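You operate a simulated robot arm through the tools that you are given. There is no shell and no other tool.

You are at the controls of a simulated two-armed robot. One attempt, no reset.

TASK
Pump the leak rig to green with the hold valve shut, then open it onto the green valve block.
Fine: port clamp locked; rig cover and vent valve shut; top up if under green, watch five seconds, vent.

Only the result counts: the job must be done as asked and must still hold three seconds after the hand-in. Knocking over, shifting, dropping, spilling or breaking anything else fails it. A push-on lid holds only when it is set on centred and level and pressed home; a screw cap is set on level and turned clockwise until tight.

THE ROBOT
Two 6-joint arms with two-finger grippers on one trunk, on a base that moves. Base frame: it is fixed to the floor where the robot stands at the start and does not move with it; the origin is under the middle of the robot, x ahead of it, y to its left, z up. Readings come in m, degrees, newtons and seconds.
The left shoulder is at the start at [0.04, 0.155, 0.97], the right one opposite. With the tool pointing down near the work surface each hand reaches from about 0.46 to 0.68 m from the robot's upright axis, wherever it stands, measured 20 degrees to its own side. Places, roughly: green valve block [-2.5, -0.25, 1]; hold valve [-2.5, -0.1, 0.9]; port clamp [-2.4, -0.1, 0.9]; purple lever [-2.6, -0.1, 1]; relief knob [-2.7, -0.1, 0.9]; rig cover [-2.5, -0.3, 0.9]; vent valve [-2.5, 0, 0.9]. Payload 2.45 kg a hand.
The TCP of each hand is the grasp point between the finger pads, 0.03 m short of the fingertips. In the tool frame z runs along the fingers and y along their closing line. The gripper opens to 0.106 m; its body begins 0.079 m behind the TCP.
Orientation is that of the tool frame in the base frame, as a unit quaternion [w, x, y, z]. With the fingers straight down and closing along the base's y, the tool's x points along the base's -x, its y along +y and its z along -z.

THE INTERFACE
- The arms move only by the tool play_rows. It takes "left_rows", "right_rows" or both (then of equal length, played together; a hand with none holds still); each is a list that holds one entry, the list of rows, each a list of 7 numbers: the gripper command, from -1 (shut) to 1 (fully open), values between in proportion, then the shift along the tool's x, y, z in m, then the turn, a rotation vector about the tool's x, y, z in degrees. In form: [[[gripper, dx, dy, dz, ax, ay, az], ...]]. A call has 1 to 20 rows; each row shifts and turns the commanded pose from where the row before left it, along the tool's axes as they then stand. Each row takes 0.2 s and may step no farther than 0.05 m and 8.6 degrees from the row before; otherwise, or with a gripper value out of range, the whole call is refused. Where a pose cannot be reached the arm comes as near as it can. A force on the tool above 50 N (or 10 N above the force at the start of the call, whichever is more), or a blocked arm, ends the call early, and 0.2 s more pass. The fingers move at their own pace (about 0.045 m/s each) and stop on an object; they squeeze with about 22 N. The grip force told is the motor's: it shows also when the fingers shut on nothing. Time passes only in rows, and 0.2 s behind the last, so rows that do not move let the fingers close. The reply holds the time, the measured pose of the TCP, the force on the tool along the base axes, the opening and the grip force, in the units named above and with some noise, with the torque about the TCP (base axes, N m) and any sound that the robot's microphone picked up.
- Cameras (640 x 400 px; columns grow to the right, rows downward): "scene" is now at [0.1213, -0.0032, 1.1858]; the picture's right is [-0.04, -1.00, 0.00], its down [-0.12, 0.00, -0.99] and it looks along [0.99, -0.04, -0.12] (base axes); focal length 268 px, centre (320, 200). "left" rides on the left gripper at [0.076, 0.002, -0.106] in its tool frame; the picture's right is [-0.02, 1.00, 0.00], its down [-0.78, -0.02, -0.62] and it looks along [-0.62, -0.01, 0.78] (tool axes); focal length 247 px, centre (320, 200). "right" rides on the right gripper at [0.076, -0.002, -0.106] in its tool frame; the picture's right is [0.02, 1.00, 0.00], its down [-0.78, 0.02, -0.62] and it looks along [-0.62, 0.01, 0.78] (tool axes); focal length 247 px, centre (320, 200). There is no depth. A picture from a camera that has moved, and an enlarged one, comes with that camera's place and axes in the base frame and with its lens.
- grab_frame(camera): a new picture of that camera. No time passes.
- slide_trunk(by): moves the trunk up (or, below 0, down) by that many m; the arms and the scene camera ride with it, the base frame stays. It gives what a move gives, with no picture.
- roll_base(legs): drives the robot by 1 to 6 legs, each [ahead, left, turn to the left] in m, m and degrees, along the robot's own axes; the way and the turn of a leg run together, so that a leg with both is an arc; at most 1.5 m and 180 degrees a leg. The arms and the cameras ride along, it lands a little off, and it stops where it bumps. It gives what a move gives.
- turn_head(pan, tilt): turns the head with the scene camera to pan (to the left, within 80 degrees either way) and tilt (down, from -29 to 69), counted from straight ahead of the robot. It gives what a move gives.
- close_up(camera, box): a new picture of the part [left, top, right, bottom] of that camera's present view, enlarged. No time passes.
- finish_job(): hands the job in; it is judged then, once.

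Nothing tells you exact positions but the pictures and the camera data. Unless the task says otherwise, let go and move clear before handing in.

The tools are called after "Call:" by a JSON object that holds its "api" and its "payload". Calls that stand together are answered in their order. play_rows: Moves the arms, as the interface text tells. Its arguments: {"type":"object","properties":{"left_rows":{"type":"array","items":{"type":"array","items":{"type":"array","items":{"type":"number"}}}},"right_rows":{"type":"array","items":{"type":"array","items":{"type":"array","items":{"type":"number"}}}}},"required":[]} The other tools are called the same way: slide_trunk (by) moves the trunk up or down; roll_base (legs) drives the base; turn_head (pan, tilt) turns the head that bears the scene camera; grab_frame (camera) takes a picture; close_up (camera, box) takes an enlarged picture of a part of a camera's view; finish_job () hands the job in.

At the start:

```text
time: 0.0
left_eef_pos: [0.4788, 0.1663, 1.1814]
left_orientation: [-0.001, 0.0, 1.0, 0.0]
left_contact_force: [0.8, 0.1, 0.1]
left_ft_torque: [-0.02, -0.02, -0.02]
left_opening: 0.106
left_grasp_force: 0.0
right_eef_pos: [0.4687, -0.2006, 1.1606]
right_orientation: [0.0, 0.0, 1.0, 0.0]
right_contact_force: [-0.7, -0.3, -0.2]
right_ft_torque: [0.0, 0.0, -0.01]
right_opening: 0.1061
right_grasp_force: 0.0
trunk travel left (down, up): [-0.083, 0.422]
robot x, y, heading: [-0.0009, -0.001, 0.2]
head pan, tilt (commanded): [-2.1, 6.8]
```

scene: 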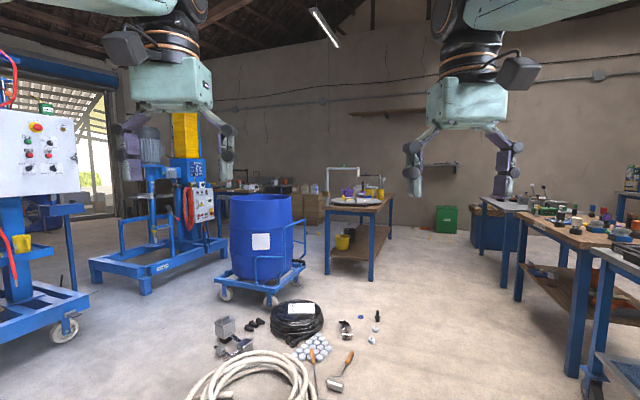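
right: 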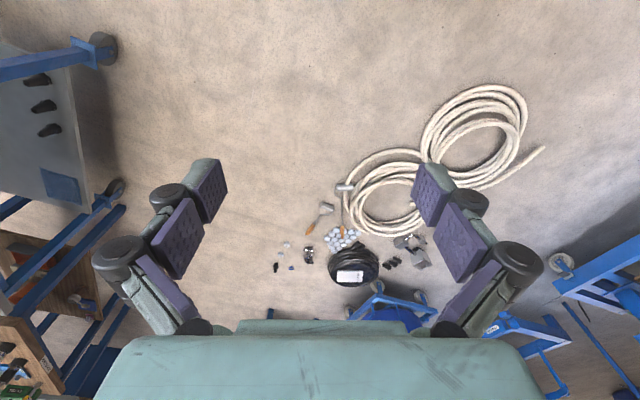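
left: 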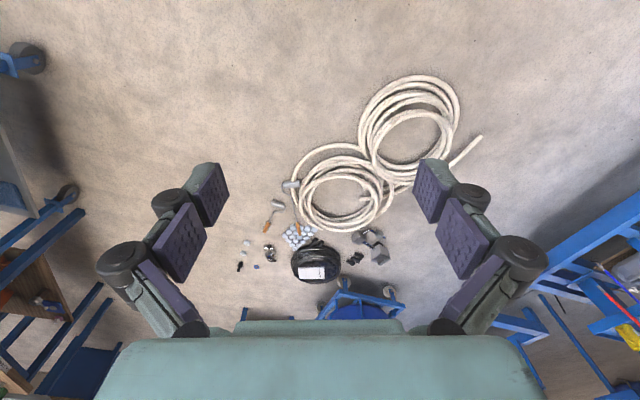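

I see a workshop hall ahead with drums and benches; the leak rig is given as behind me, around [-2.5, -0.1, 0.9]. I will first look to both sides and then turn the base in place.

Call:
{"api": "turn_head", "payload": {"pan": 80, "tilt": 10}}

Call:
{"api": "grab_frame", "payload": {"camera": "scene"}}

Call:
{"api": "turn_head", "payload": {"pan": -80, "tilt": 10}}

Call:
{"api": "grab_frame", "payload": {"camera": "scene"}}

```text
time: 1.6
left_eef_pos: [0.4786, 0.1654, 1.1822]
left_orientation: [0.0, 0.002, 1.0, 0.0]
left_contact_force: [-0.6, 0.1, -0.1]
left_ft_torque: [0.02, -0.01, 0.01]
left_opening: 0.1058
left_grasp_force: 0.0
right_eef_pos: [0.4679, -0.2003, 1.1613]
right_orientation: [0.0, 0.0, 1.0, 0.0]
right_contact_force: [-0.4, -0.2, -0.3]
right_ft_torque: [-0.01, -0.02, 0.03]
right_opening: 0.1061
right_grasp_force: 0.1
trunk travel left (down, up): [-0.083, 0.422]
robot x, y, heading: [0.0005, 0.0001, 0.0]
head pan, tilt (commanded): [80.0, 10.0]
```

```text
taken
camera scene: at [0.0453, 0.0917, 1.1806], right [0.98, -0.17, 0.0], down [-0.03, -0.17, -0.98], along [0.17, 0.97, -0.17], focal length 268 px, centre (320, 200)
```

scene: 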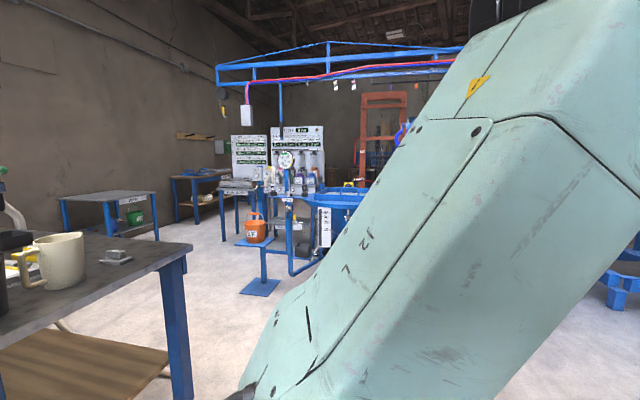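

```text
time: 4.0
left_eef_pos: [0.4779, 0.1666, 1.1816]
left_orientation: [0.0, 0.0, 1.0, 0.0]
left_contact_force: [-0.4, 1.0, -0.1]
left_ft_torque: [0.0, 0.0, 0.0]
left_opening: 0.1059
left_grasp_force: 0.1
right_eef_pos: [0.4686, -0.2, 1.161]
right_orientation: [0.0, -0.001, 1.0, 0.0]
right_contact_force: [-0.4, 0.0, 0.8]
right_ft_torque: [0.02, -0.01, 0.01]
right_opening: 0.106
right_grasp_force: 0.1
trunk travel left (down, up): [-0.083, 0.422]
robot x, y, heading: [-0.0019, 0.0027, 0.0]
head pan, tilt (commanded): [-80.0, 10.0]
```

```text
taken
camera scene: at [0.0452, -0.0914, 1.1806], right [-0.98, -0.17, 0.0], down [-0.03, 0.17, -0.98], along [0.17, -0.97, -0.17], focal length 268 px, centre (320, 200)
```

scene: 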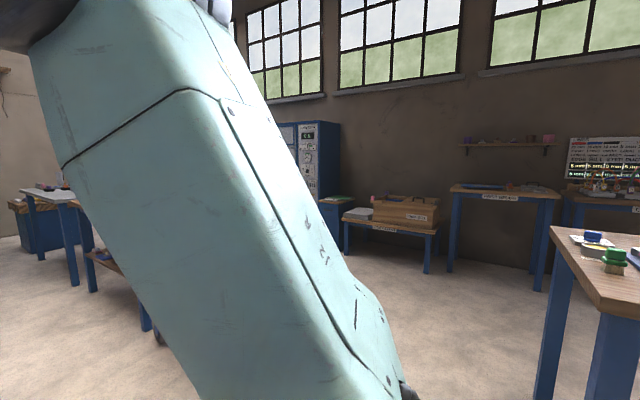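

The side views show a table about 0.95 m to my left rear and another to my right rear, so turning in place looks clear. I will turn left 90 degrees and look again.

Call:
{"api": "roll_base", "payload": {"legs": [[0, 0, 90]]}}

Call:
{"api": "turn_head", "payload": {"pan": 75, "tilt": 15}}

Call:
{"api": "grab_frame", "payload": {"camera": "scene"}}

Call:
{"api": "turn_head", "payload": {"pan": 30, "tilt": 20}}

Call:
{"api": "grab_frame", "payload": {"camera": "scene"}}

```text
time: 14.5
left_eef_pos: [-0.1743, 0.4742, 1.1815]
left_orientation: [0.0, 0.713, -0.701, 0.001]
left_contact_force: [0.3, 0.0, 0.1]
left_ft_torque: [0.01, -0.02, -0.04]
left_opening: 0.106
left_grasp_force: 0.2
right_eef_pos: [0.1921, 0.4713, 1.1611]
right_orientation: [0.0, 0.713, -0.701, 0.0]
right_contact_force: [0.6, 0.0, -0.3]
right_ft_torque: [0.02, -0.03, 0.02]
right_opening: 0.106
right_grasp_force: 0.1
trunk travel left (down, up): [-0.083, 0.422]
robot x, y, heading: [0.0021, -0.0024, 91.0]
head pan, tilt (commanded): [-80.0, 10.0]
```

```text
time: 16.9
left_eef_pos: [-0.1742, 0.4744, 1.1805]
left_orientation: [0.0, 0.713, -0.701, -0.001]
left_contact_force: [-0.5, -0.1, 0.1]
left_ft_torque: [0.02, 0.01, 0.0]
left_opening: 0.1059
left_grasp_force: 0.0
right_eef_pos: [0.1912, 0.4706, 1.1604]
right_orientation: [0.0, 0.713, -0.701, 0.0]
right_contact_force: [0.5, -0.1, -0.6]
right_ft_torque: [0.0, -0.01, -0.01]
right_opening: 0.1059
right_grasp_force: 0.0
trunk travel left (down, up): [-0.083, 0.422]
robot x, y, heading: [0.002, -0.0001, 91.0]
head pan, tilt (commanded): [75.0, 15.0]
```

```text
taken
camera scene: at [-0.0921, 0.053, 1.1725], right [0.24, 0.97, 0.0], down [0.25, -0.06, -0.97], along [-0.94, 0.23, -0.26], focal length 268 px, centre (320, 200)
```

scene: 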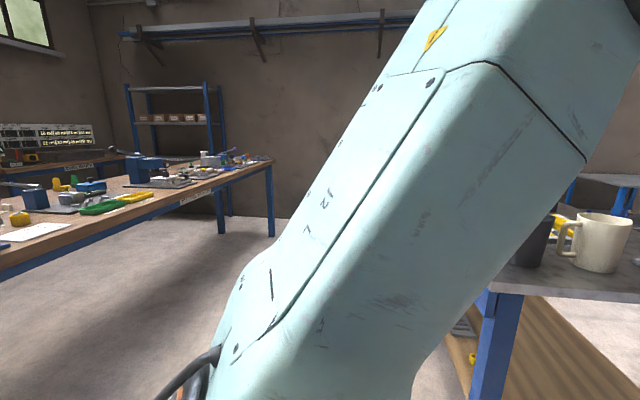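

```text
time: 18.0
left_eef_pos: [-0.1742, 0.4751, 1.1813]
left_orientation: [0.0, 0.713, -0.701, -0.001]
left_contact_force: [-0.8, -0.2, 0.0]
left_ft_torque: [0.05, 0.01, -0.02]
left_opening: 0.1062
left_grasp_force: 0.0
right_eef_pos: [0.1922, 0.4726, 1.1597]
right_orientation: [0.0, 0.713, -0.701, 0.001]
right_contact_force: [-0.2, 1.0, -0.3]
right_ft_torque: [-0.01, -0.01, -0.04]
right_opening: 0.1063
right_grasp_force: 0.1
trunk travel left (down, up): [-0.083, 0.422]
robot x, y, heading: [-0.0008, -0.0008, 91.2]
head pan, tilt (commanded): [30.0, 20.0]
```

```text
taken
camera scene: at [-0.0496, 0.11, 1.1644], right [0.86, 0.52, 0.0], down [0.18, -0.29, -0.94], along [-0.48, 0.81, -0.34], focal length 268 px, centre (320, 200)
```

scene: 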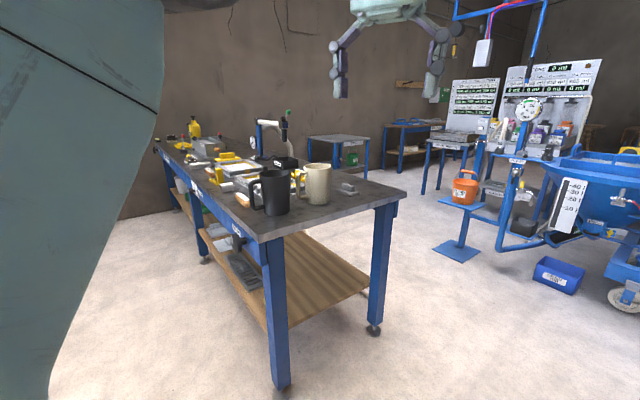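

There is a bench running along -x at y ≈ 0.75–1.2, and another at negative y with a device row. I turn another 90 degrees to face -x.

Call:
{"api": "roll_base", "payload": {"legs": [[0, 0, 89]]}}

Call:
{"api": "turn_head", "payload": {"pan": 0, "tilt": 12}}

Call:
{"api": "grab_frame", "payload": {"camera": "scene"}}

Call:
{"api": "close_up", "payload": {"camera": "scene", "box": [200, 120, 440, 270]}}

```text
time: 28.3
left_eef_pos: [-0.4776, -0.1692, 1.1804]
left_orientation: [0.001, 1.0, 0.003, 0.002]
left_contact_force: [-0.2, 0.4, 0.0]
left_ft_torque: [0.03, -0.03, -0.02]
left_opening: 0.1058
left_grasp_force: 0.1
right_eef_pos: [-0.4711, 0.1974, 1.1591]
right_orientation: [0.0, 1.0, 0.003, 0.002]
right_contact_force: [-0.2, 0.4, 0.6]
right_ft_torque: [-0.02, -0.02, 0.01]
right_opening: 0.1056
right_grasp_force: 0.0
trunk travel left (down, up): [-0.083, 0.422]
robot x, y, heading: [0.002, 0.0001, -179.6]
head pan, tilt (commanded): [30.0, 20.0]
```

```text
time: 29.3
left_eef_pos: [-0.478, -0.1688, 1.1815]
left_orientation: [0.0, 1.0, 0.002, 0.0]
left_contact_force: [-1.3, 0.2, 0.2]
left_ft_torque: [0.02, 0.0, -0.03]
left_opening: 0.1059
left_grasp_force: 0.1
right_eef_pos: [-0.4699, 0.1971, 1.1611]
right_orientation: [-0.001, 1.0, 0.003, -0.001]
right_contact_force: [-0.2, 0.1, 0.6]
right_ft_torque: [0.02, -0.01, 0.03]
right_opening: 0.106
right_grasp_force: 0.0
trunk travel left (down, up): [-0.083, 0.422]
robot x, y, heading: [-0.0026, -0.0002, -179.6]
head pan, tilt (commanded): [0.0, 12.0]
```

```text
taken
camera scene: at [-0.1244, -0.0006, 1.1774], right [-0.01, 1.0, 0.0], down [0.21, 0.0, -0.98], along [-0.98, -0.01, -0.21], focal length 268 px, centre (320, 200)
```

scene: 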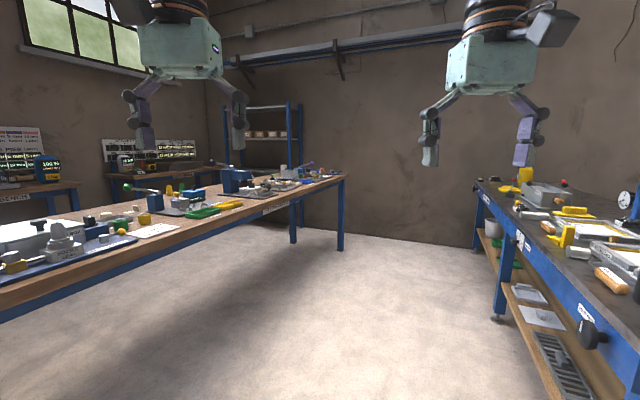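

```text
2.67 times, centred on (320, 195) of scene
camera zoom: at [-0.1244, -0.0006, 1.1774], right [-0.01, 1.0, 0.0], down [0.21, 0.0, -0.98], along [-0.98, -0.01, -0.21], focal length 716 px, centre (320, 213)
```

zoom: 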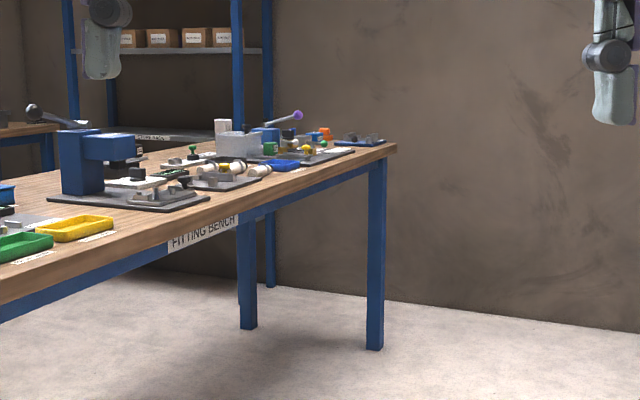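

The rig with the purple lever stands at the far end of the "Fitting bench" on the left, whose front edge runs obliquely (about 22° off -x). I drive forward and to the right first, then look again.

Call:
{"api": "roll_base", "payload": {"legs": [[1.2, -0.4, 0]]}}

Call:
{"api": "turn_head", "payload": {"pan": 20, "tilt": 18}}

Call:
{"api": "grab_frame", "payload": {"camera": "scene"}}

Call:
{"api": "close_up", "payload": {"camera": "scene", "box": [200, 120, 440, 270]}}

```text
time: 44.9
left_eef_pos: [-1.6893, 0.2188, 1.1816]
left_orientation: [0.0, 1.0, 0.003, 0.0]
left_contact_force: [0.4, -0.1, -0.4]
left_ft_torque: [0.0, 0.0, 0.03]
left_opening: 0.106
left_grasp_force: 0.0
right_eef_pos: [-1.6831, 0.5846, 1.1609]
right_orientation: [0.0, 1.0, 0.004, -0.001]
right_contact_force: [0.0, 1.1, -0.4]
right_ft_torque: [0.02, 0.02, 0.01]
right_opening: 0.106
right_grasp_force: 0.0
trunk travel left (down, up): [-0.083, 0.422]
robot x, y, heading: [-1.2156, 0.3883, -179.7]
head pan, tilt (commanded): [0.0, 12.0]
```

```text
time: 45.7
left_eef_pos: [-1.6921, 0.2188, 1.1819]
left_orientation: [-0.001, 1.0, 0.003, 0.001]
left_contact_force: [-0.9, 0.3, 0.2]
left_ft_torque: [0.01, 0.03, 0.0]
left_opening: 0.1057
left_grasp_force: 0.0
right_eef_pos: [-1.6837, 0.5843, 1.1596]
right_orientation: [0.001, 1.0, 0.004, 0.0]
right_contact_force: [0.4, 0.2, 0.0]
right_ft_torque: [0.02, -0.02, -0.02]
right_opening: 0.1061
right_grasp_force: 0.0
trunk travel left (down, up): [-0.083, 0.422]
robot x, y, heading: [-1.2124, 0.39, -179.7]
head pan, tilt (commanded): [20.0, 18.0]
```

```text
taken
camera scene: at [-1.3328, 0.356, 1.1676], right [-0.35, 0.94, 0.0], down [0.29, 0.11, -0.95], along [-0.89, -0.33, -0.31], focal length 268 px, centre (320, 200)
```

scene: 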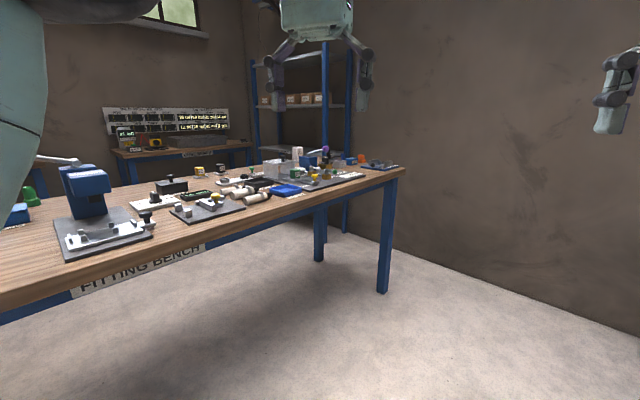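

```text
2.67 times, centred on (320, 195) of scene
camera zoom: at [-1.3328, 0.356, 1.1676], right [-0.35, 0.94, 0.0], down [0.29, 0.11, -0.95], along [-0.89, -0.33, -0.31], focal length 716 px, centre (320, 213)
```

zoom: 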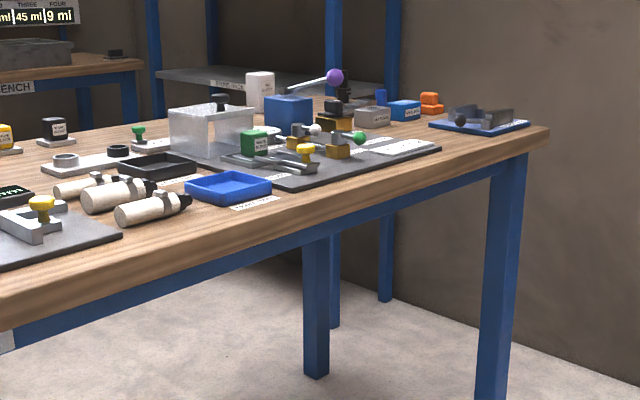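

The rig board with purple lever, green and yellow handles and a clear cover box is near the far end of the bench. I will turn left to face the bench (heading about -113°) and then shift sideways to the right to stand in front of it.

Call:
{"api": "roll_base", "payload": {"legs": [[0, 0, 67], [0.05, -0.95, 0]]}}

Call:
{"api": "turn_head", "payload": {"pan": 0, "tilt": 30}}

Call:
{"api": "grab_frame", "payload": {"camera": "scene"}}

Call:
{"api": "close_up", "payload": {"camera": "scene", "box": [200, 120, 440, 270]}}

```text
time: 65.7
left_eef_pos: [-2.1353, 0.1815, 1.1811]
left_orientation: [0.001, 0.826, 0.564, 0.0]
left_contact_force: [0.3, 0.1, -0.3]
left_ft_torque: [-0.02, 0.04, 0.02]
left_opening: 0.1058
left_grasp_force: 0.0
right_eef_pos: [-2.4719, 0.3247, 1.1611]
right_orientation: [0.0, 0.826, 0.564, 0.0]
right_contact_force: [0.1, 0.5, 0.2]
right_ft_torque: [0.02, 0.03, 0.0]
right_opening: 0.1058
right_grasp_force: 0.0
trunk travel left (down, up): [-0.083, 0.422]
robot x, y, heading: [-2.1201, 0.6877, -111.2]
head pan, tilt (commanded): [20.0, 18.0]
```

```text
time: 66.5
left_eef_pos: [-2.1365, 0.1814, 1.1802]
left_orientation: [0.001, 0.826, 0.564, 0.0]
left_contact_force: [-0.3, -0.5, 0.0]
left_ft_torque: [0.0, 0.05, 0.0]
left_opening: 0.1059
left_grasp_force: 0.1
right_eef_pos: [-2.4725, 0.3239, 1.1608]
right_orientation: [0.0, 0.825, 0.565, 0.0]
right_contact_force: [0.1, 0.7, 0.1]
right_ft_torque: [-0.01, -0.01, -0.01]
right_opening: 0.1061
right_grasp_force: 0.1
trunk travel left (down, up): [-0.083, 0.422]
robot x, y, heading: [-2.117, 0.6838, -111.7]
head pan, tilt (commanded): [0.0, 30.0]
```

```text
taken
camera scene: at [-2.1613, 0.5753, 1.1483], right [-0.93, 0.36, 0.0], down [0.18, 0.47, -0.87], along [-0.32, -0.81, -0.5], focal length 268 px, centre (320, 200)
```

scene: 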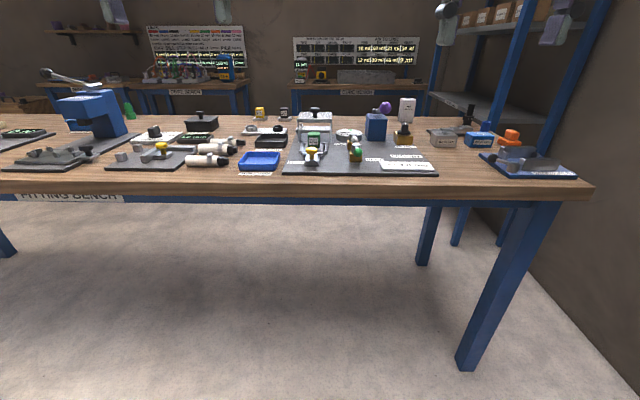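

```text
2.67 times, centred on (320, 195) of scene
camera zoom: at [-2.1613, 0.5753, 1.1483], right [-0.93, 0.36, 0.0], down [0.18, 0.47, -0.87], along [-0.32, -0.81, -0.5], focal length 716 px, centre (320, 213)
```

zoom: 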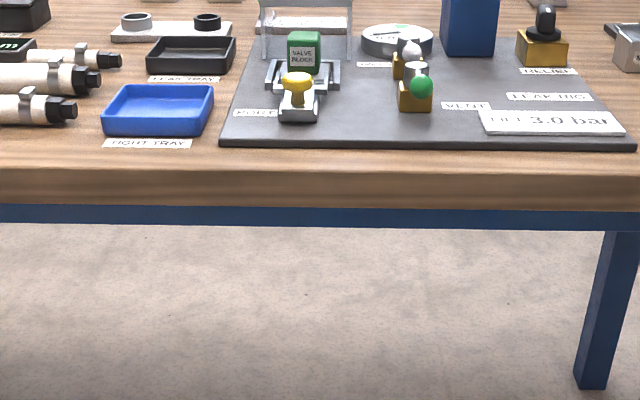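

I'm now facing the bench with the rig board slightly to my right, about 0.8–0.9 m ahead. I raise the trunk for clearance, shift right and creep forward, then look down at the rig.

Call:
{"api": "slide_trunk", "payload": {"by": 0.2}}

Call:
{"api": "roll_base", "payload": {"legs": [[0, -0.12, 0], [0.2, 0, 0]]}}

Call:
{"api": "turn_head", "payload": {"pan": 0, "tilt": 45}}

Call:
{"api": "grab_frame", "payload": {"camera": "scene"}}

Call:
{"api": "close_up", "payload": {"camera": "scene", "box": [200, 80, 440, 230]}}

```text
time: 68.7
left_eef_pos: [-2.1349, 0.1808, 1.3817]
left_orientation: [-0.001, 0.826, 0.564, 0.0]
left_contact_force: [-0.3, -0.2, 0.8]
left_ft_torque: [-0.02, 0.0, -0.01]
left_opening: 0.1061
left_grasp_force: 0.0
right_eef_pos: [-2.4735, 0.3242, 1.3606]
right_orientation: [0.0, 0.826, 0.564, 0.0]
right_contact_force: [-0.1, 0.4, 0.5]
right_ft_torque: [0.0, 0.01, -0.02]
right_opening: 0.1058
right_grasp_force: 0.1
trunk travel left (down, up): [-0.283, 0.222]
robot x, y, heading: [-2.115, 0.6888, -111.2]
head pan, tilt (commanded): [0.0, 30.0]
```

```text
time: 73.7
left_eef_pos: [-2.3227, 0.0437, 1.3838]
left_orientation: [0.002, 0.827, 0.563, -0.002]
left_contact_force: [0.6, 0.4, -0.3]
left_ft_torque: [-0.07, -0.03, 0.02]
left_opening: 0.1062
left_grasp_force: 0.0
right_eef_pos: [-2.6597, 0.1863, 1.3623]
right_orientation: [0.001, 0.826, 0.563, -0.001]
right_contact_force: [-0.9, 0.8, 0.6]
right_ft_torque: [-0.08, 0.0, -0.03]
right_opening: 0.1058
right_grasp_force: 0.0
trunk travel left (down, up): [-0.283, 0.222]
robot x, y, heading: [-2.3006, 0.5471, -111.5]
head pan, tilt (commanded): [0.0, 30.0]
```

```text
time: 74.5
left_eef_pos: [-2.324, 0.0382, 1.3822]
left_orientation: [0.0, 0.827, 0.563, 0.001]
left_contact_force: [0.2, -1.0, -0.6]
left_ft_torque: [0.02, -0.04, 0.0]
left_opening: 0.1062
left_grasp_force: 0.0
right_eef_pos: [-2.6609, 0.1804, 1.3605]
right_orientation: [0.001, 0.826, 0.563, 0.0]
right_contact_force: [-0.9, 0.1, -0.1]
right_ft_torque: [0.0, -0.02, -0.01]
right_opening: 0.106
right_grasp_force: 0.1
trunk travel left (down, up): [-0.283, 0.222]
robot x, y, heading: [-2.3015, 0.5405, -111.6]
head pan, tilt (commanded): [0.0, 45.0]
```

```text
taken
camera scene: at [-2.3461, 0.4381, 1.3262], right [-0.93, 0.37, 0.0], down [0.26, 0.66, -0.71], along [-0.26, -0.66, -0.71], focal length 268 px, centre (320, 200)
```

scene: 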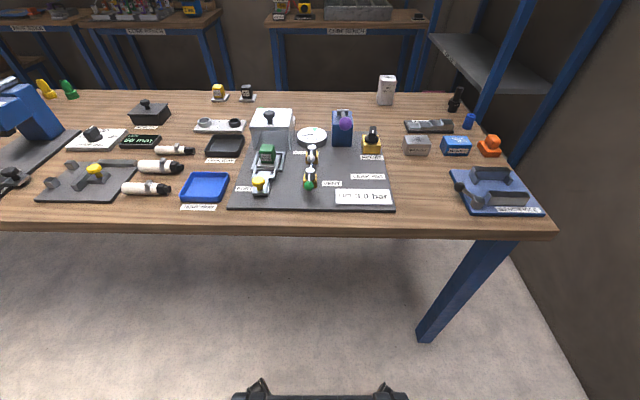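

```text
2.67 times, centred on (320, 155) of scene
camera zoom: at [-2.3461, 0.4381, 1.3262], right [-0.93, 0.37, 0.0], down [0.26, 0.66, -0.71], along [-0.26, -0.66, -0.71], focal length 716 px, centre (320, 320)
```

zoom: 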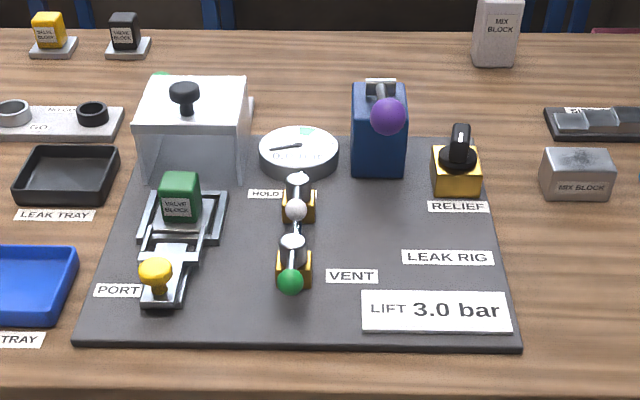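

The board is now clear: port clamp with yellow knob and a green valve block in it, clear cover box, gauge, HOLD and VENT valves, blue pump with purple lever, RELIEF knob, and a "LIFT 3.0 bar" card. I take closer looks at each part.

Call:
{"api": "close_up", "payload": {"camera": "scene", "box": [240, 95, 340, 158]}}

Call:
{"api": "close_up", "payload": {"camera": "scene", "box": [290, 95, 390, 158]}}

Call:
{"api": "close_up", "payload": {"camera": "scene", "box": [230, 140, 330, 203]}}

```text
6.35 times, centred on (290, 126) of scene
camera zoom: at [-2.3461, 0.4381, 1.3262], right [-0.93, 0.37, 0.0], down [0.26, 0.66, -0.71], along [-0.26, -0.66, -0.71], focal length 1704 px, centre (510, 667)
```

zoom: 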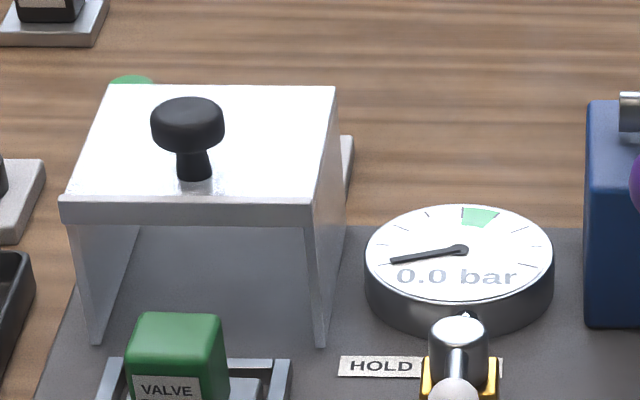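

```text
6.35 times, centred on (340, 126) of scene
camera zoom: at [-2.3461, 0.4381, 1.3262], right [-0.93, 0.37, 0.0], down [0.26, 0.66, -0.71], along [-0.26, -0.66, -0.71], focal length 1704 px, centre (193, 667)
```

zoom: 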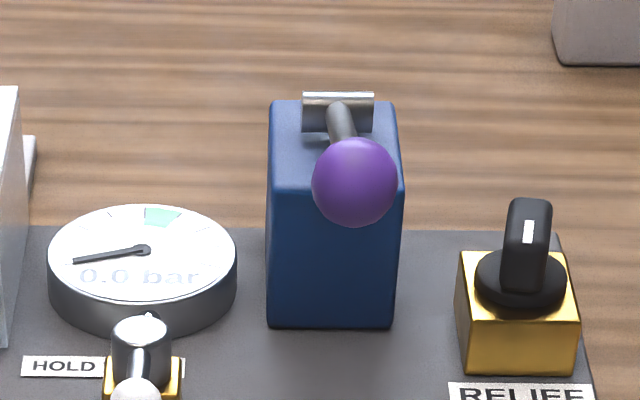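

```text
6.35 times, centred on (280, 172) of scene
camera zoom: at [-2.3461, 0.4381, 1.3262], right [-0.93, 0.37, 0.0], down [0.26, 0.66, -0.71], along [-0.26, -0.66, -0.71], focal length 1704 px, centre (574, 381)
```

zoom: 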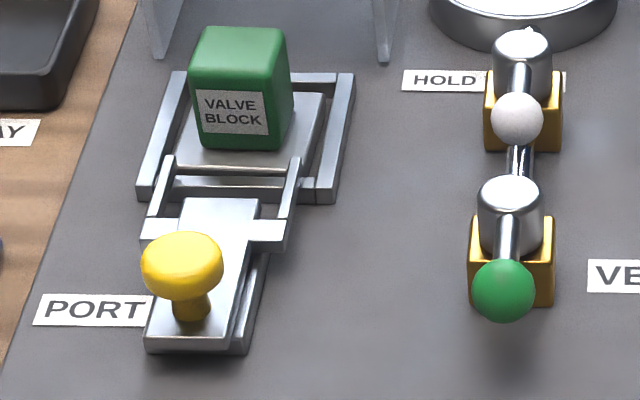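

The block in the port is the green one, gauge reads 0.0 bar with a green band near the top. I take hand-camera views to see the clamp and the valve states better.

Call:
{"api": "grab_frame", "payload": {"camera": "left"}}

Call:
{"api": "grab_frame", "payload": {"camera": "right"}}

```text
taken
camera left: at [-2.2955, 0.1093, 1.4874], right [0.92, -0.39, 0.0], down [-0.3, -0.72, 0.62], along [-0.24, -0.57, -0.78], focal length 247 px, centre (320, 200)
```

left: 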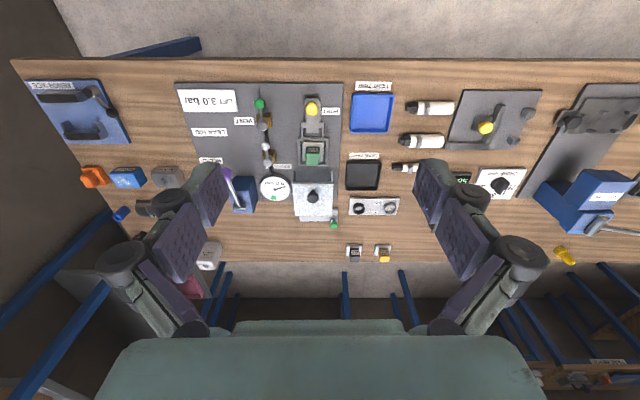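

```text
taken
camera right: at [-2.6344, 0.2509, 1.4666], right [0.94, -0.35, 0.0], down [-0.27, -0.74, 0.62], along [-0.21, -0.58, -0.78], focal length 247 px, centre (320, 200)
```

right: 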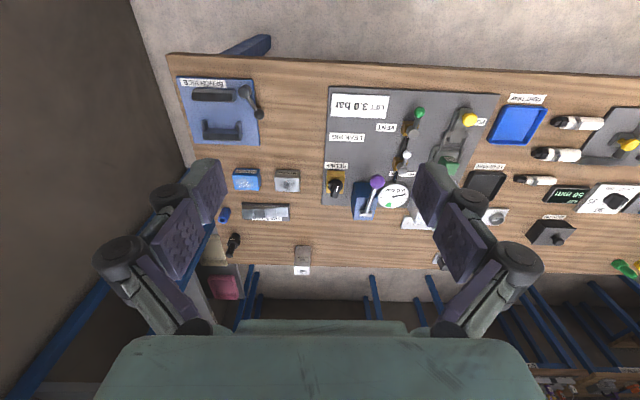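

Call:
{"api": "close_up", "payload": {"camera": "left", "box": [170, 75, 350, 187]}}

Call:
{"api": "close_up", "payload": {"camera": "left", "box": [250, 130, 350, 232]}}

Call:
{"api": "close_up", "payload": {"camera": "right", "box": [320, 80, 480, 230]}}

```text
3.56 times, centred on (260, 131) of left
camera zoom: at [-2.2955, 0.1093, 1.4874], right [0.92, -0.39, 0.0], down [-0.3, -0.72, 0.62], along [-0.24, -0.57, -0.78], focal length 878 px, centre (533, 445)
```

zoom: 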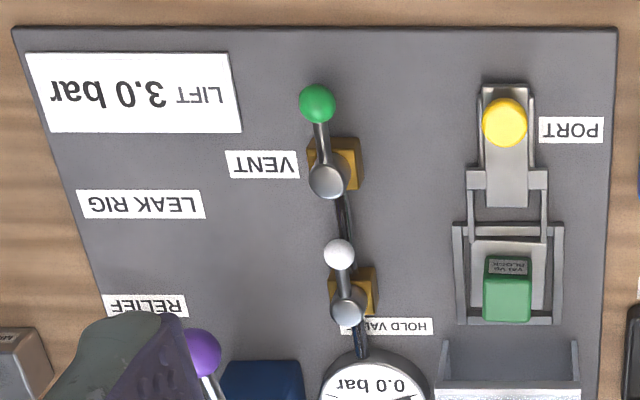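

```text
3.92 times, centred on (300, 181) of left
camera zoom: at [-2.2955, 0.1093, 1.4874], right [0.92, -0.39, 0.0], down [-0.3, -0.72, 0.62], along [-0.24, -0.57, -0.78], focal length 968 px, centre (398, 274)
```

zoom: 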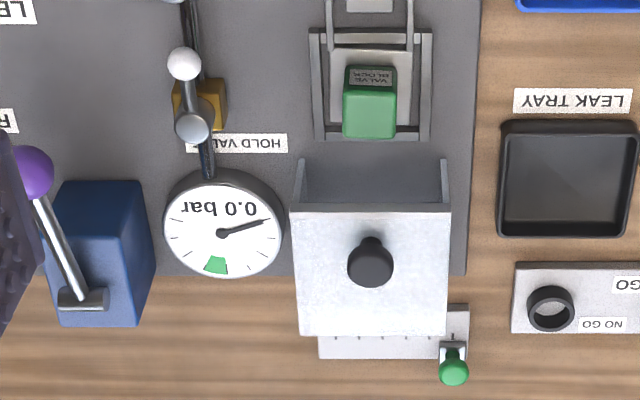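

```text
2.67 times, centred on (400, 155) of right
camera zoom: at [-2.6344, 0.2509, 1.4666], right [0.94, -0.35, 0.0], down [-0.27, -0.74, 0.62], along [-0.21, -0.58, -0.78], focal length 659 px, centre (107, 320)
```

zoom: 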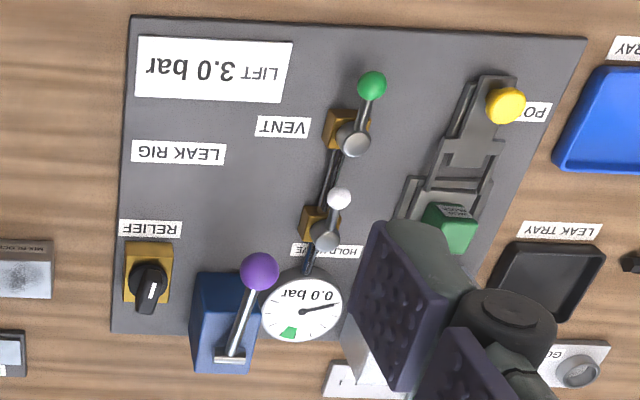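

The pipe runs gauge → HOLD → VENT and both levers lie along it, which suggests both are open now; cover is set back from the port. I lower the trunk back and creep closer for detailed looks.

Call:
{"api": "roll_base", "payload": {"legs": [[0.1, 0, 0]]}}

Call:
{"api": "grab_frame", "payload": {"camera": "scene"}}

Call:
{"api": "close_up", "payload": {"camera": "scene", "box": [270, 130, 350, 180]}}

```text
time: 76.4
left_eef_pos: [-2.3622, -0.0545, 1.3817]
left_orientation: [0.001, 0.826, 0.563, 0.001]
left_contact_force: [-0.8, -0.2, 0.4]
left_ft_torque: [0.02, -0.05, 0.02]
left_opening: 0.106
left_grasp_force: 0.0
right_eef_pos: [-2.6997, 0.0875, 1.3596]
right_orientation: [0.0, 0.827, 0.563, 0.001]
right_contact_force: [-0.9, -0.5, -0.6]
right_ft_torque: [0.0, -0.03, -0.02]
right_opening: 0.106
right_grasp_force: 0.0
trunk travel left (down, up): [-0.283, 0.222]
robot x, y, heading: [-2.3383, 0.4463, -111.4]
head pan, tilt (commanded): [0.0, 45.0]
```

```text
taken
camera scene: at [-2.3852, 0.3423, 1.3261], right [-0.93, 0.37, 0.0], down [0.26, 0.66, -0.71], along [-0.26, -0.66, -0.71], focal length 268 px, centre (320, 200)
```

scene: 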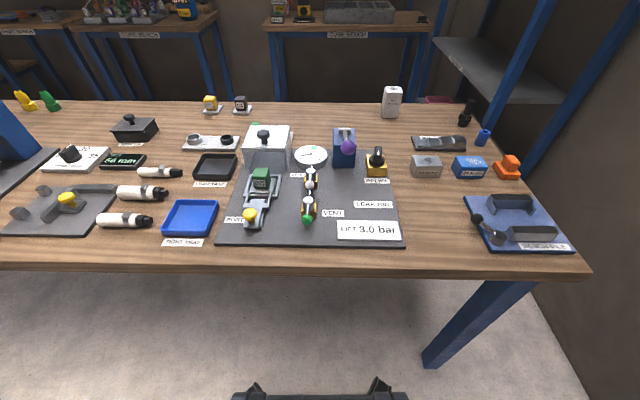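

```text
8.00 times, centred on (310, 155) of scene
camera zoom: at [-2.3852, 0.3423, 1.3261], right [-0.93, 0.37, 0.0], down [0.26, 0.66, -0.71], along [-0.26, -0.66, -0.71], focal length 2147 px, centre (400, 560)
```

zoom: 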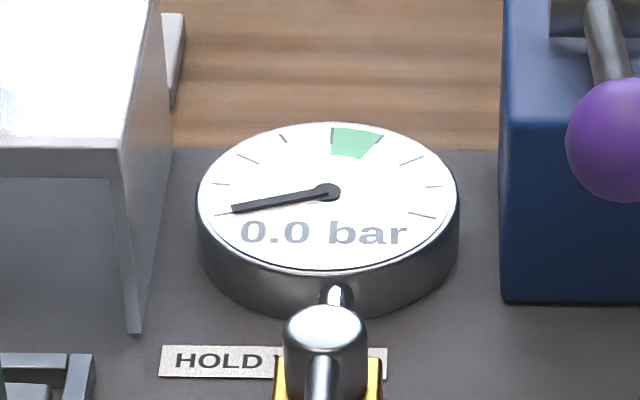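

The gauge has eight divisions with green between ticks 4 and 5, plus a digital "0.0 bar" readout. Next I lower the trunk back and use the hand cameras for close views of clamp and cover.

Call:
{"api": "slide_trunk", "payload": {"by": -0.2}}

Call:
{"api": "close_up", "payload": {"camera": "left", "box": [160, 0, 480, 200]}}

Call:
{"api": "grab_frame", "payload": {"camera": "left"}}

Call:
{"api": "close_up", "payload": {"camera": "scene", "box": [220, 130, 320, 193]}}

```text
time: 78.6
left_eef_pos: [-2.3584, -0.0535, 1.1826]
left_orientation: [0.0, 0.826, 0.563, -0.001]
left_contact_force: [0.2, 0.9, 1.0]
left_ft_torque: [-0.02, -0.02, -0.02]
left_opening: 0.1059
left_grasp_force: 0.1
right_eef_pos: [-2.6953, 0.0907, 1.1614]
right_orientation: [0.001, 0.827, 0.563, 0.0]
right_contact_force: [-0.3, 1.5, 0.0]
right_ft_torque: [0.04, -0.04, 0.01]
right_opening: 0.1059
right_grasp_force: 0.0
trunk travel left (down, up): [-0.083, 0.422]
robot x, y, heading: [-2.3403, 0.4473, -111.3]
head pan, tilt (commanded): [0.0, 45.0]
```

```text
2.00 times, centred on (320, 100) of left
camera zoom: at [-2.3301, 0.0187, 1.2874], right [0.92, -0.39, 0.0], down [-0.3, -0.72, 0.62], along [-0.24, -0.57, -0.78], focal length 494 px, centre (320, 400)
```

zoom: 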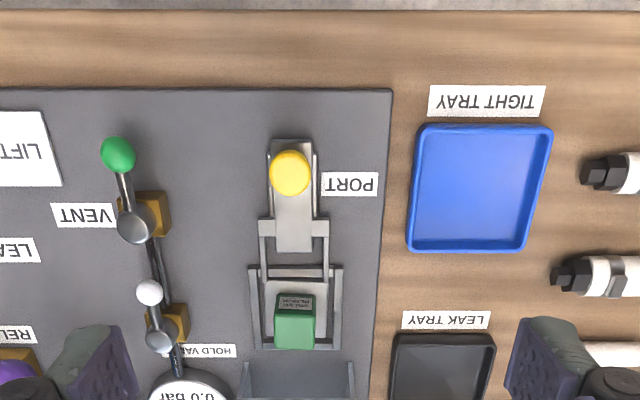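

```text
taken
camera left: at [-2.3301, 0.0187, 1.2874], right [0.92, -0.39, 0.0], down [-0.3, -0.72, 0.62], along [-0.24, -0.57, -0.78], focal length 247 px, centre (320, 200)
```

left: 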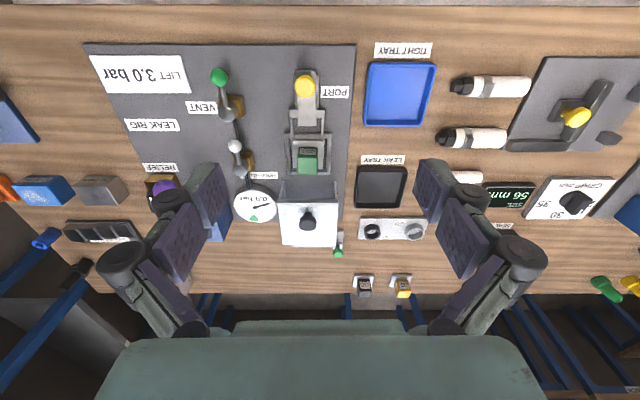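

```text
6.35 times, centred on (270, 162) of scene
camera zoom: at [-2.382, 0.3439, 1.1258], right [-0.93, 0.37, 0.0], down [0.26, 0.66, -0.71], along [-0.26, -0.66, -0.71], focal length 1704 px, centre (638, 444)
```

zoom: 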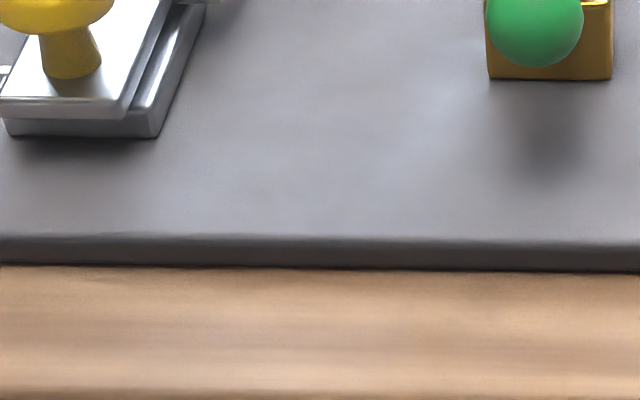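

Call:
{"api": "turn_head", "payload": {"pan": 10, "tilt": 27}}

Call:
{"api": "grab_frame", "payload": {"camera": "scene"}}

Call:
{"api": "close_up", "payload": {"camera": "scene", "box": [270, 130, 430, 230]}}

```text
time: 79.4
left_eef_pos: [-2.3591, -0.0528, 1.1813]
left_orientation: [0.0, 0.827, 0.563, 0.0]
left_contact_force: [-0.2, 0.2, -0.3]
left_ft_torque: [-0.02, 0.02, 0.0]
left_opening: 0.106
left_grasp_force: 0.0
right_eef_pos: [-2.695, 0.0892, 1.1595]
right_orientation: [-0.001, 0.827, 0.563, 0.0]
right_contact_force: [0.5, -0.3, 0.5]
right_ft_torque: [0.02, 0.01, -0.02]
right_opening: 0.106
right_grasp_force: 0.0
trunk travel left (down, up): [-0.083, 0.422]
robot x, y, heading: [-2.3432, 0.4505, -111.8]
head pan, tilt (commanded): [10.0, 27.0]
```

```text
taken
camera scene: at [-2.3702, 0.3288, 1.153], right [-0.98, 0.2, 0.0], down [0.09, 0.45, -0.89], along [-0.18, -0.87, -0.46], focal length 268 px, centre (320, 200)
```

scene: 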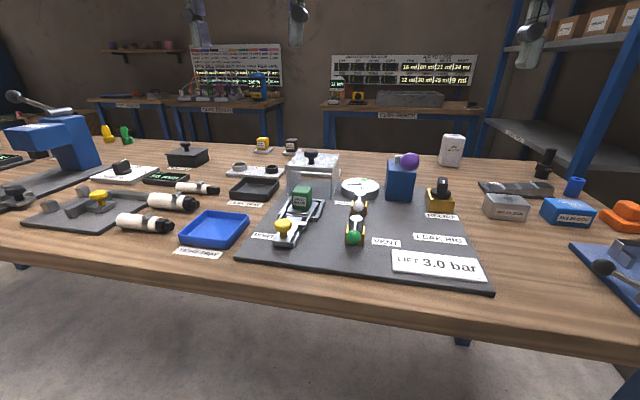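

```text
4.00 times, centred on (350, 180) of scene
camera zoom: at [-2.3702, 0.3288, 1.153], right [-0.98, 0.2, 0.0], down [0.09, 0.45, -0.89], along [-0.18, -0.87, -0.46], focal length 1073 px, centre (200, 280)
```

zoom: 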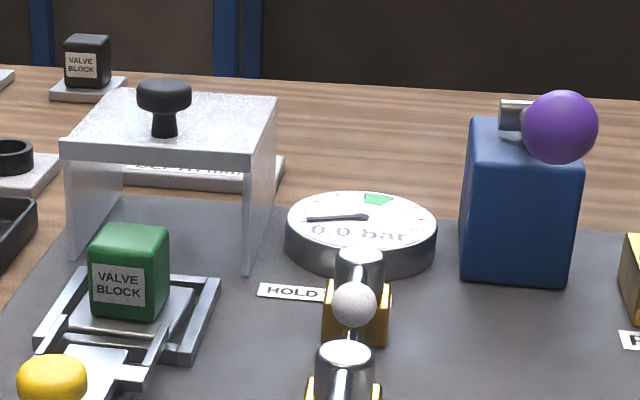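

Call:
{"api": "close_up", "payload": {"camera": "scene", "box": [255, 180, 335, 255]}}

Call:
{"api": "close_up", "payload": {"camera": "scene", "box": [320, 170, 400, 250]}}

Call:
{"api": "close_up", "payload": {"camera": "scene", "box": [20, 180, 120, 240]}}

```text
5.33 times, centred on (295, 218) of scene
camera zoom: at [-2.3702, 0.3288, 1.153], right [-0.98, 0.2, 0.0], down [0.09, 0.45, -0.89], along [-0.18, -0.87, -0.46], focal length 1431 px, centre (453, 107)
```

zoom: 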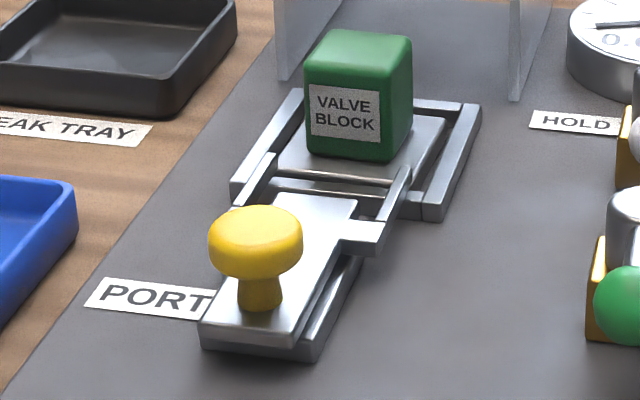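

```text
5.00 times, centred on (360, 210) of scene
camera zoom: at [-2.3702, 0.3288, 1.153], right [-0.98, 0.2, 0.0], down [0.09, 0.45, -0.89], along [-0.18, -0.87, -0.46], focal length 1342 px, centre (120, 150)
```

zoom: 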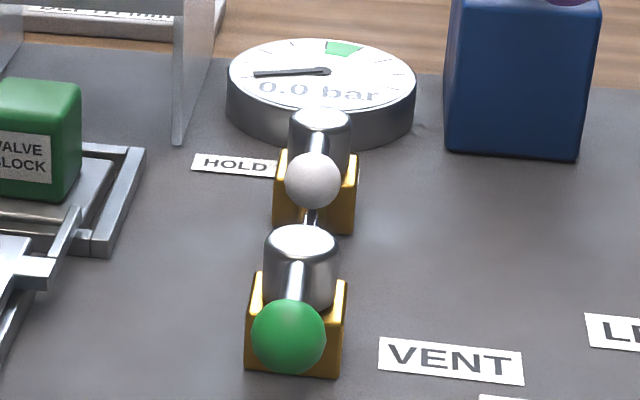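

```text
6.40 times, centred on (70, 210) of scene
camera zoom: at [-2.3702, 0.3288, 1.153], right [-0.98, 0.2, 0.0], down [0.09, 0.45, -0.89], along [-0.18, -0.87, -0.46], focal length 1717 px, centre (1920, 136)
```

zoom: 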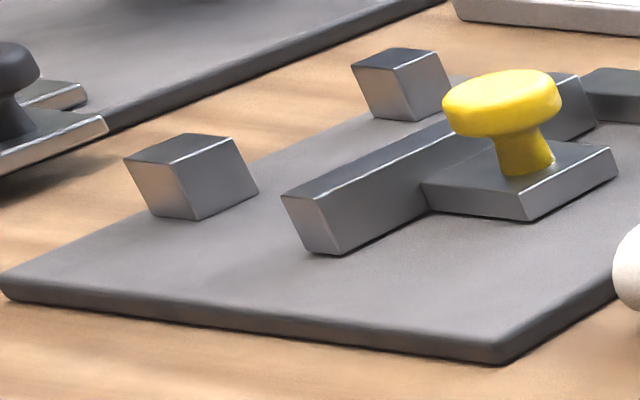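

The cover is an open-ended tunnel behind the port with a black knob, so it should slide toward me over the block; the clamp looks like a draw latch with a yellow knob. I turn the left hand by 90° to get a side view of the clamp from the left.

Call:
{"api": "play_rows", "payload": {"left_rows": [[[1, 0, 0, 0, 0, 0, 8.2], [1, 0, 0, 0, 0, 0, 8.2], [1, 0, 0, 0, 0, 0, 8.2], [1, 0, 0, 0, 0, 0, 8.2], [1, 0, 0, 0, 0, 0, 8.2], [1, 0, 0, 0, 0, 0, 8.2], [1, 0, 0, 0, 0, 0, 8.2], [1, 0, 0, 0, 0, 0, 8.2], [1, 0, 0, 0, 0, 0, 8.2], [1, 0, 0, 0, 0, 0, 8.2], [1, 0, 0, 0, 0, 0, 8.0], [1, 0.03, 0.01, 0.03, 0, 0, 0], [1, 0.03, 0.01, 0.03, 0, 0, 0], [1, 0.03, 0.01, 0.03, 0, 0, 0], [1, 0.02, 0.01, 0.03, 0, 0, 0]]]}}

Call:
{"api": "grab_frame", "payload": {"camera": "left"}}

```text
time: 82.6
left_eef_pos: [-2.2718, -0.1305, 1.0579]
left_orientation: [-0.001, 0.982, -0.187, 0.0]
left_contact_force: [0.5, -0.3, -0.3]
left_ft_torque: [0.03, 0.04, 0.0]
left_opening: 0.1059
left_grasp_force: 0.1
right_eef_pos: [-2.6937, 0.0888, 1.1606]
right_orientation: [-0.001, 0.826, 0.563, 0.0]
right_contact_force: [-0.3, -0.7, -0.1]
right_ft_torque: [0.02, 0.01, -0.03]
right_opening: 0.1062
right_grasp_force: 0.1
trunk travel left (down, up): [-0.083, 0.422]
robot x, y, heading: [-2.3385, 0.4484, -111.4]
head pan, tilt (commanded): [10.0, 27.0]
```

```text
taken
camera left: at [-2.2016, -0.1612, 1.1623], right [-0.39, -0.92, 0.0], down [-0.72, 0.3, 0.62], along [-0.57, 0.24, -0.78], focal length 247 px, centre (320, 200)
```

left: 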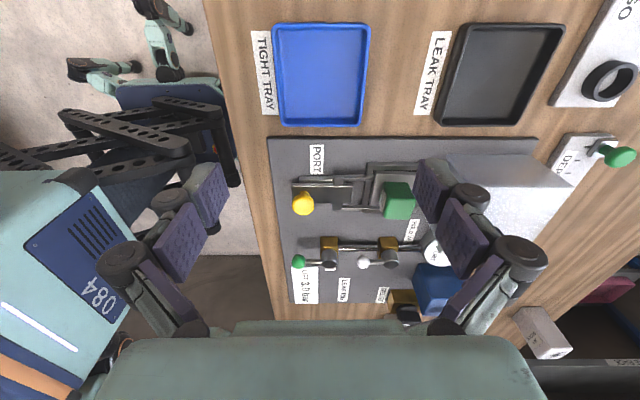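

Call:
{"api": "close_up", "payload": {"camera": "left", "box": [270, 140, 430, 240]}}

```text
4.00 times, centred on (350, 190) of left
camera zoom: at [-2.2016, -0.1612, 1.1623], right [-0.39, -0.92, 0.0], down [-0.72, 0.3, 0.62], along [-0.57, 0.24, -0.78], focal length 988 px, centre (200, 240)
```

zoom: 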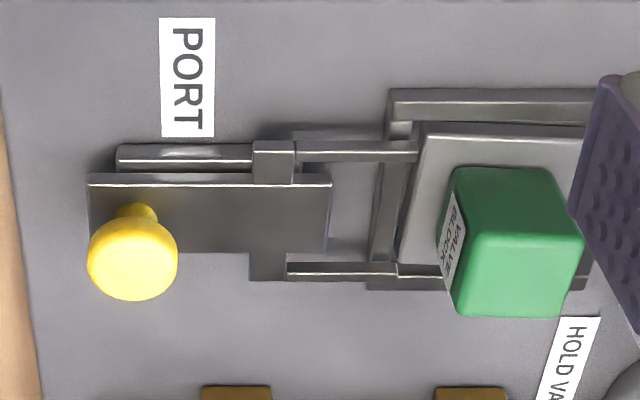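

The clamp lever lies flat parallel to its base with the bail reaching the pad. I tilt the left hand for a flatter, closer side view to judge whether it's locked.

Call:
{"api": "play_rows", "payload": {"left_rows": [[[1, 0, 0, 0.02, 0, -8, 0], [1, 0, 0, 0.02, 0, -8, 0], [1, 0, 0, 0.02, 0, -8, 0], [1, 0, 0, 0.02, 0, -4, 0]]]}}

Call:
{"api": "grab_frame", "payload": {"camera": "left"}}

Call:
{"api": "close_up", "payload": {"camera": "left", "box": [250, 120, 450, 245]}}

```text
time: 83.6
left_eef_pos: [-2.2866, -0.1245, 0.9824]
left_orientation: [-0.046, 0.953, -0.182, -0.238]
left_contact_force: [-0.2, 0.1, -0.3]
left_ft_torque: [0.0, 0.01, 0.0]
left_opening: 0.1059
left_grasp_force: 0.1
right_eef_pos: [-2.6948, 0.0876, 1.1614]
right_orientation: [-0.001, 0.827, 0.562, 0.0]
right_contact_force: [0.8, -0.2, -0.8]
right_ft_torque: [0.04, 0.01, 0.02]
right_opening: 0.1059
right_grasp_force: 0.1
trunk travel left (down, up): [-0.083, 0.422]
robot x, y, heading: [-2.3393, 0.4443, -111.4]
head pan, tilt (commanded): [10.0, 27.0]
```

```text
taken
camera left: at [-2.1785, -0.1694, 1.0397], right [-0.38, -0.92, 0.01], down [-0.36, 0.16, 0.92], along [-0.85, 0.35, -0.4], focal length 247 px, centre (320, 200)
```

left: 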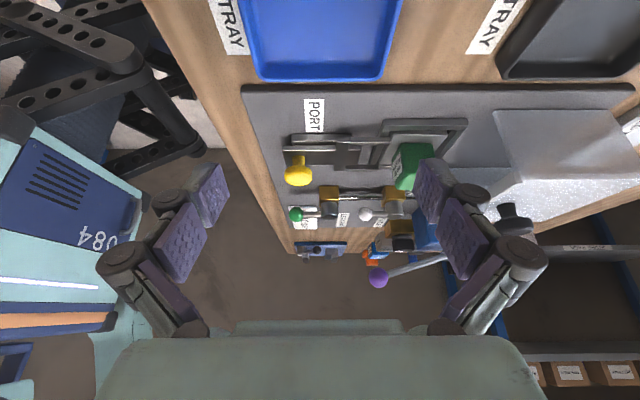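

```text
3.20 times, centred on (350, 182) of left
camera zoom: at [-2.1785, -0.1694, 1.0397], right [-0.38, -0.92, 0.01], down [-0.36, 0.16, 0.92], along [-0.85, 0.35, -0.4], focal length 790 px, centre (224, 256)
```

zoom: 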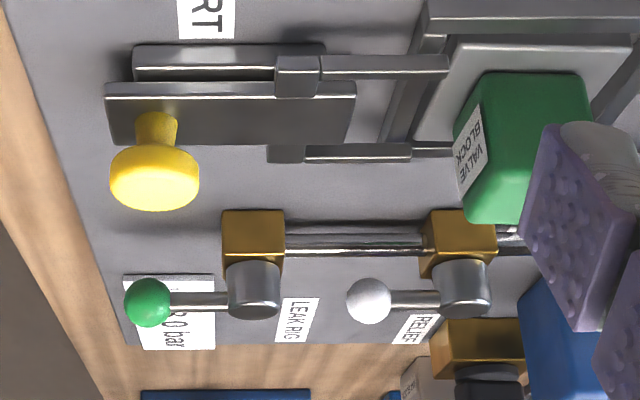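

The lever lies flat over its base, symmetric and parallel – looks like the closed position, but I want to verify by touch. I bring the left hand back to vertical with fingers closing across the lever.

Call:
{"api": "play_rows", "payload": {"left_rows": [[[1, 0, 0, -0.025, 0, 8, 0], [1, 0, 0, -0.025, 0, 8, 0], [1, 0, 0, -0.02, 0, 8, 0], [1, 0, 0, -0.02, 0, 4, 0], [1, 0, 0, 0, 0, 0, -8.2], [1, 0, 0, 0, 0, 0, -8.2], [1, 0, 0, 0, 0, 0, -8.2], [1, 0, 0, 0, 0, 0, -8.2], [1, 0, 0, 0, 0, 0, -8.2], [1, 0, 0, 0, 0, 0, -8.2], [1, 0, 0, 0, 0, 0, -8.2], [1, 0, 0, 0, 0, 0, -8.2], [1, 0, 0, 0, 0, 0, -8.2], [1, 0, 0, 0, 0, 0, -8.2], [1, 0, 0, 0, 0, 0, -8.0]]]}}

```text
time: 86.8
left_eef_pos: [-2.2632, -0.1346, 1.0693]
left_orientation: [0.0, 0.825, 0.565, -0.001]
left_contact_force: [0.4, -0.2, 0.6]
left_ft_torque: [-0.04, -0.02, -0.02]
left_opening: 0.1061
left_grasp_force: 0.1
right_eef_pos: [-2.6942, 0.0897, 1.161]
right_orientation: [-0.001, 0.827, 0.562, 0.0]
right_contact_force: [-0.8, 0.0, -0.3]
right_ft_torque: [0.0, -0.01, 0.02]
right_opening: 0.1058
right_grasp_force: 0.0
trunk travel left (down, up): [-0.083, 0.422]
robot x, y, heading: [-2.3398, 0.4468, -111.6]
head pan, tilt (commanded): [10.0, 27.0]
```

Call:
{"api": "play_rows", "payload": {"left_rows": [[[0.2, 0.007, -0.036, 0, 0, 0, 0], [0.2, 0.007, -0.036, 0, 0, 0, 0], [0.2, 0.007, -0.036, 0.03, 0, 0, 0], [0.2, 0.007, -0.0345, 0.03, 0, 0, 0], [0.2, 0, 0, 0, 0, 0, 0]]]}}

Call:
{"api": "grab_frame", "payload": {"camera": "left"}}

Call:
{"api": "grab_frame", "payload": {"camera": "scene"}}

```text
time: 88.0
left_eef_pos: [-2.3831, -0.0557, 1.0082]
left_orientation: [0.001, 0.827, 0.562, 0.0]
left_contact_force: [0.3, 0.4, 0.0]
left_ft_torque: [-0.01, 0.05, -0.01]
left_opening: 0.0637
left_grasp_force: 0.0
right_eef_pos: [-2.6945, 0.0872, 1.1612]
right_orientation: [-0.001, 0.826, 0.563, -0.001]
right_contact_force: [-0.4, -0.3, 0.0]
right_ft_torque: [0.0, 0.05, 0.02]
right_opening: 0.1059
right_grasp_force: 0.0
trunk travel left (down, up): [-0.083, 0.422]
robot x, y, heading: [-2.3378, 0.4424, -111.7]
head pan, tilt (commanded): [10.0, 27.0]
```

```text
taken
camera left: at [-2.3543, 0.0155, 1.1135], right [0.92, -0.39, 0.0], down [-0.3, -0.72, 0.62], along [-0.24, -0.57, -0.78], focal length 247 px, centre (320, 200)
```

left: 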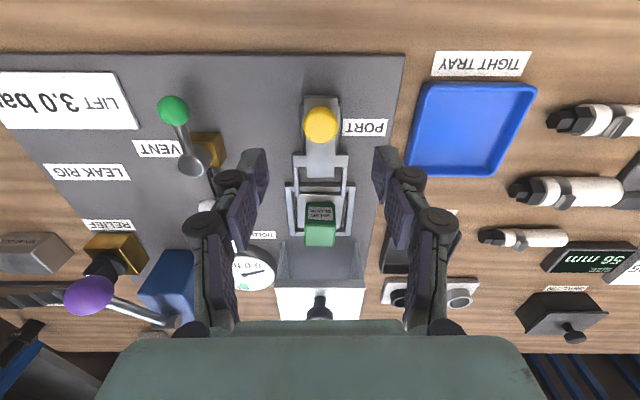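

```text
taken
camera scene: at [-2.3684, 0.3284, 1.153], right [-0.98, 0.2, 0.0], down [0.09, 0.45, -0.89], along [-0.18, -0.87, -0.45], focal length 268 px, centre (320, 200)
```

scene: 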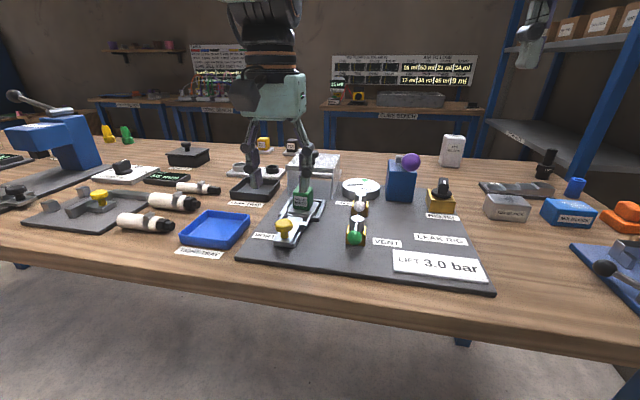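

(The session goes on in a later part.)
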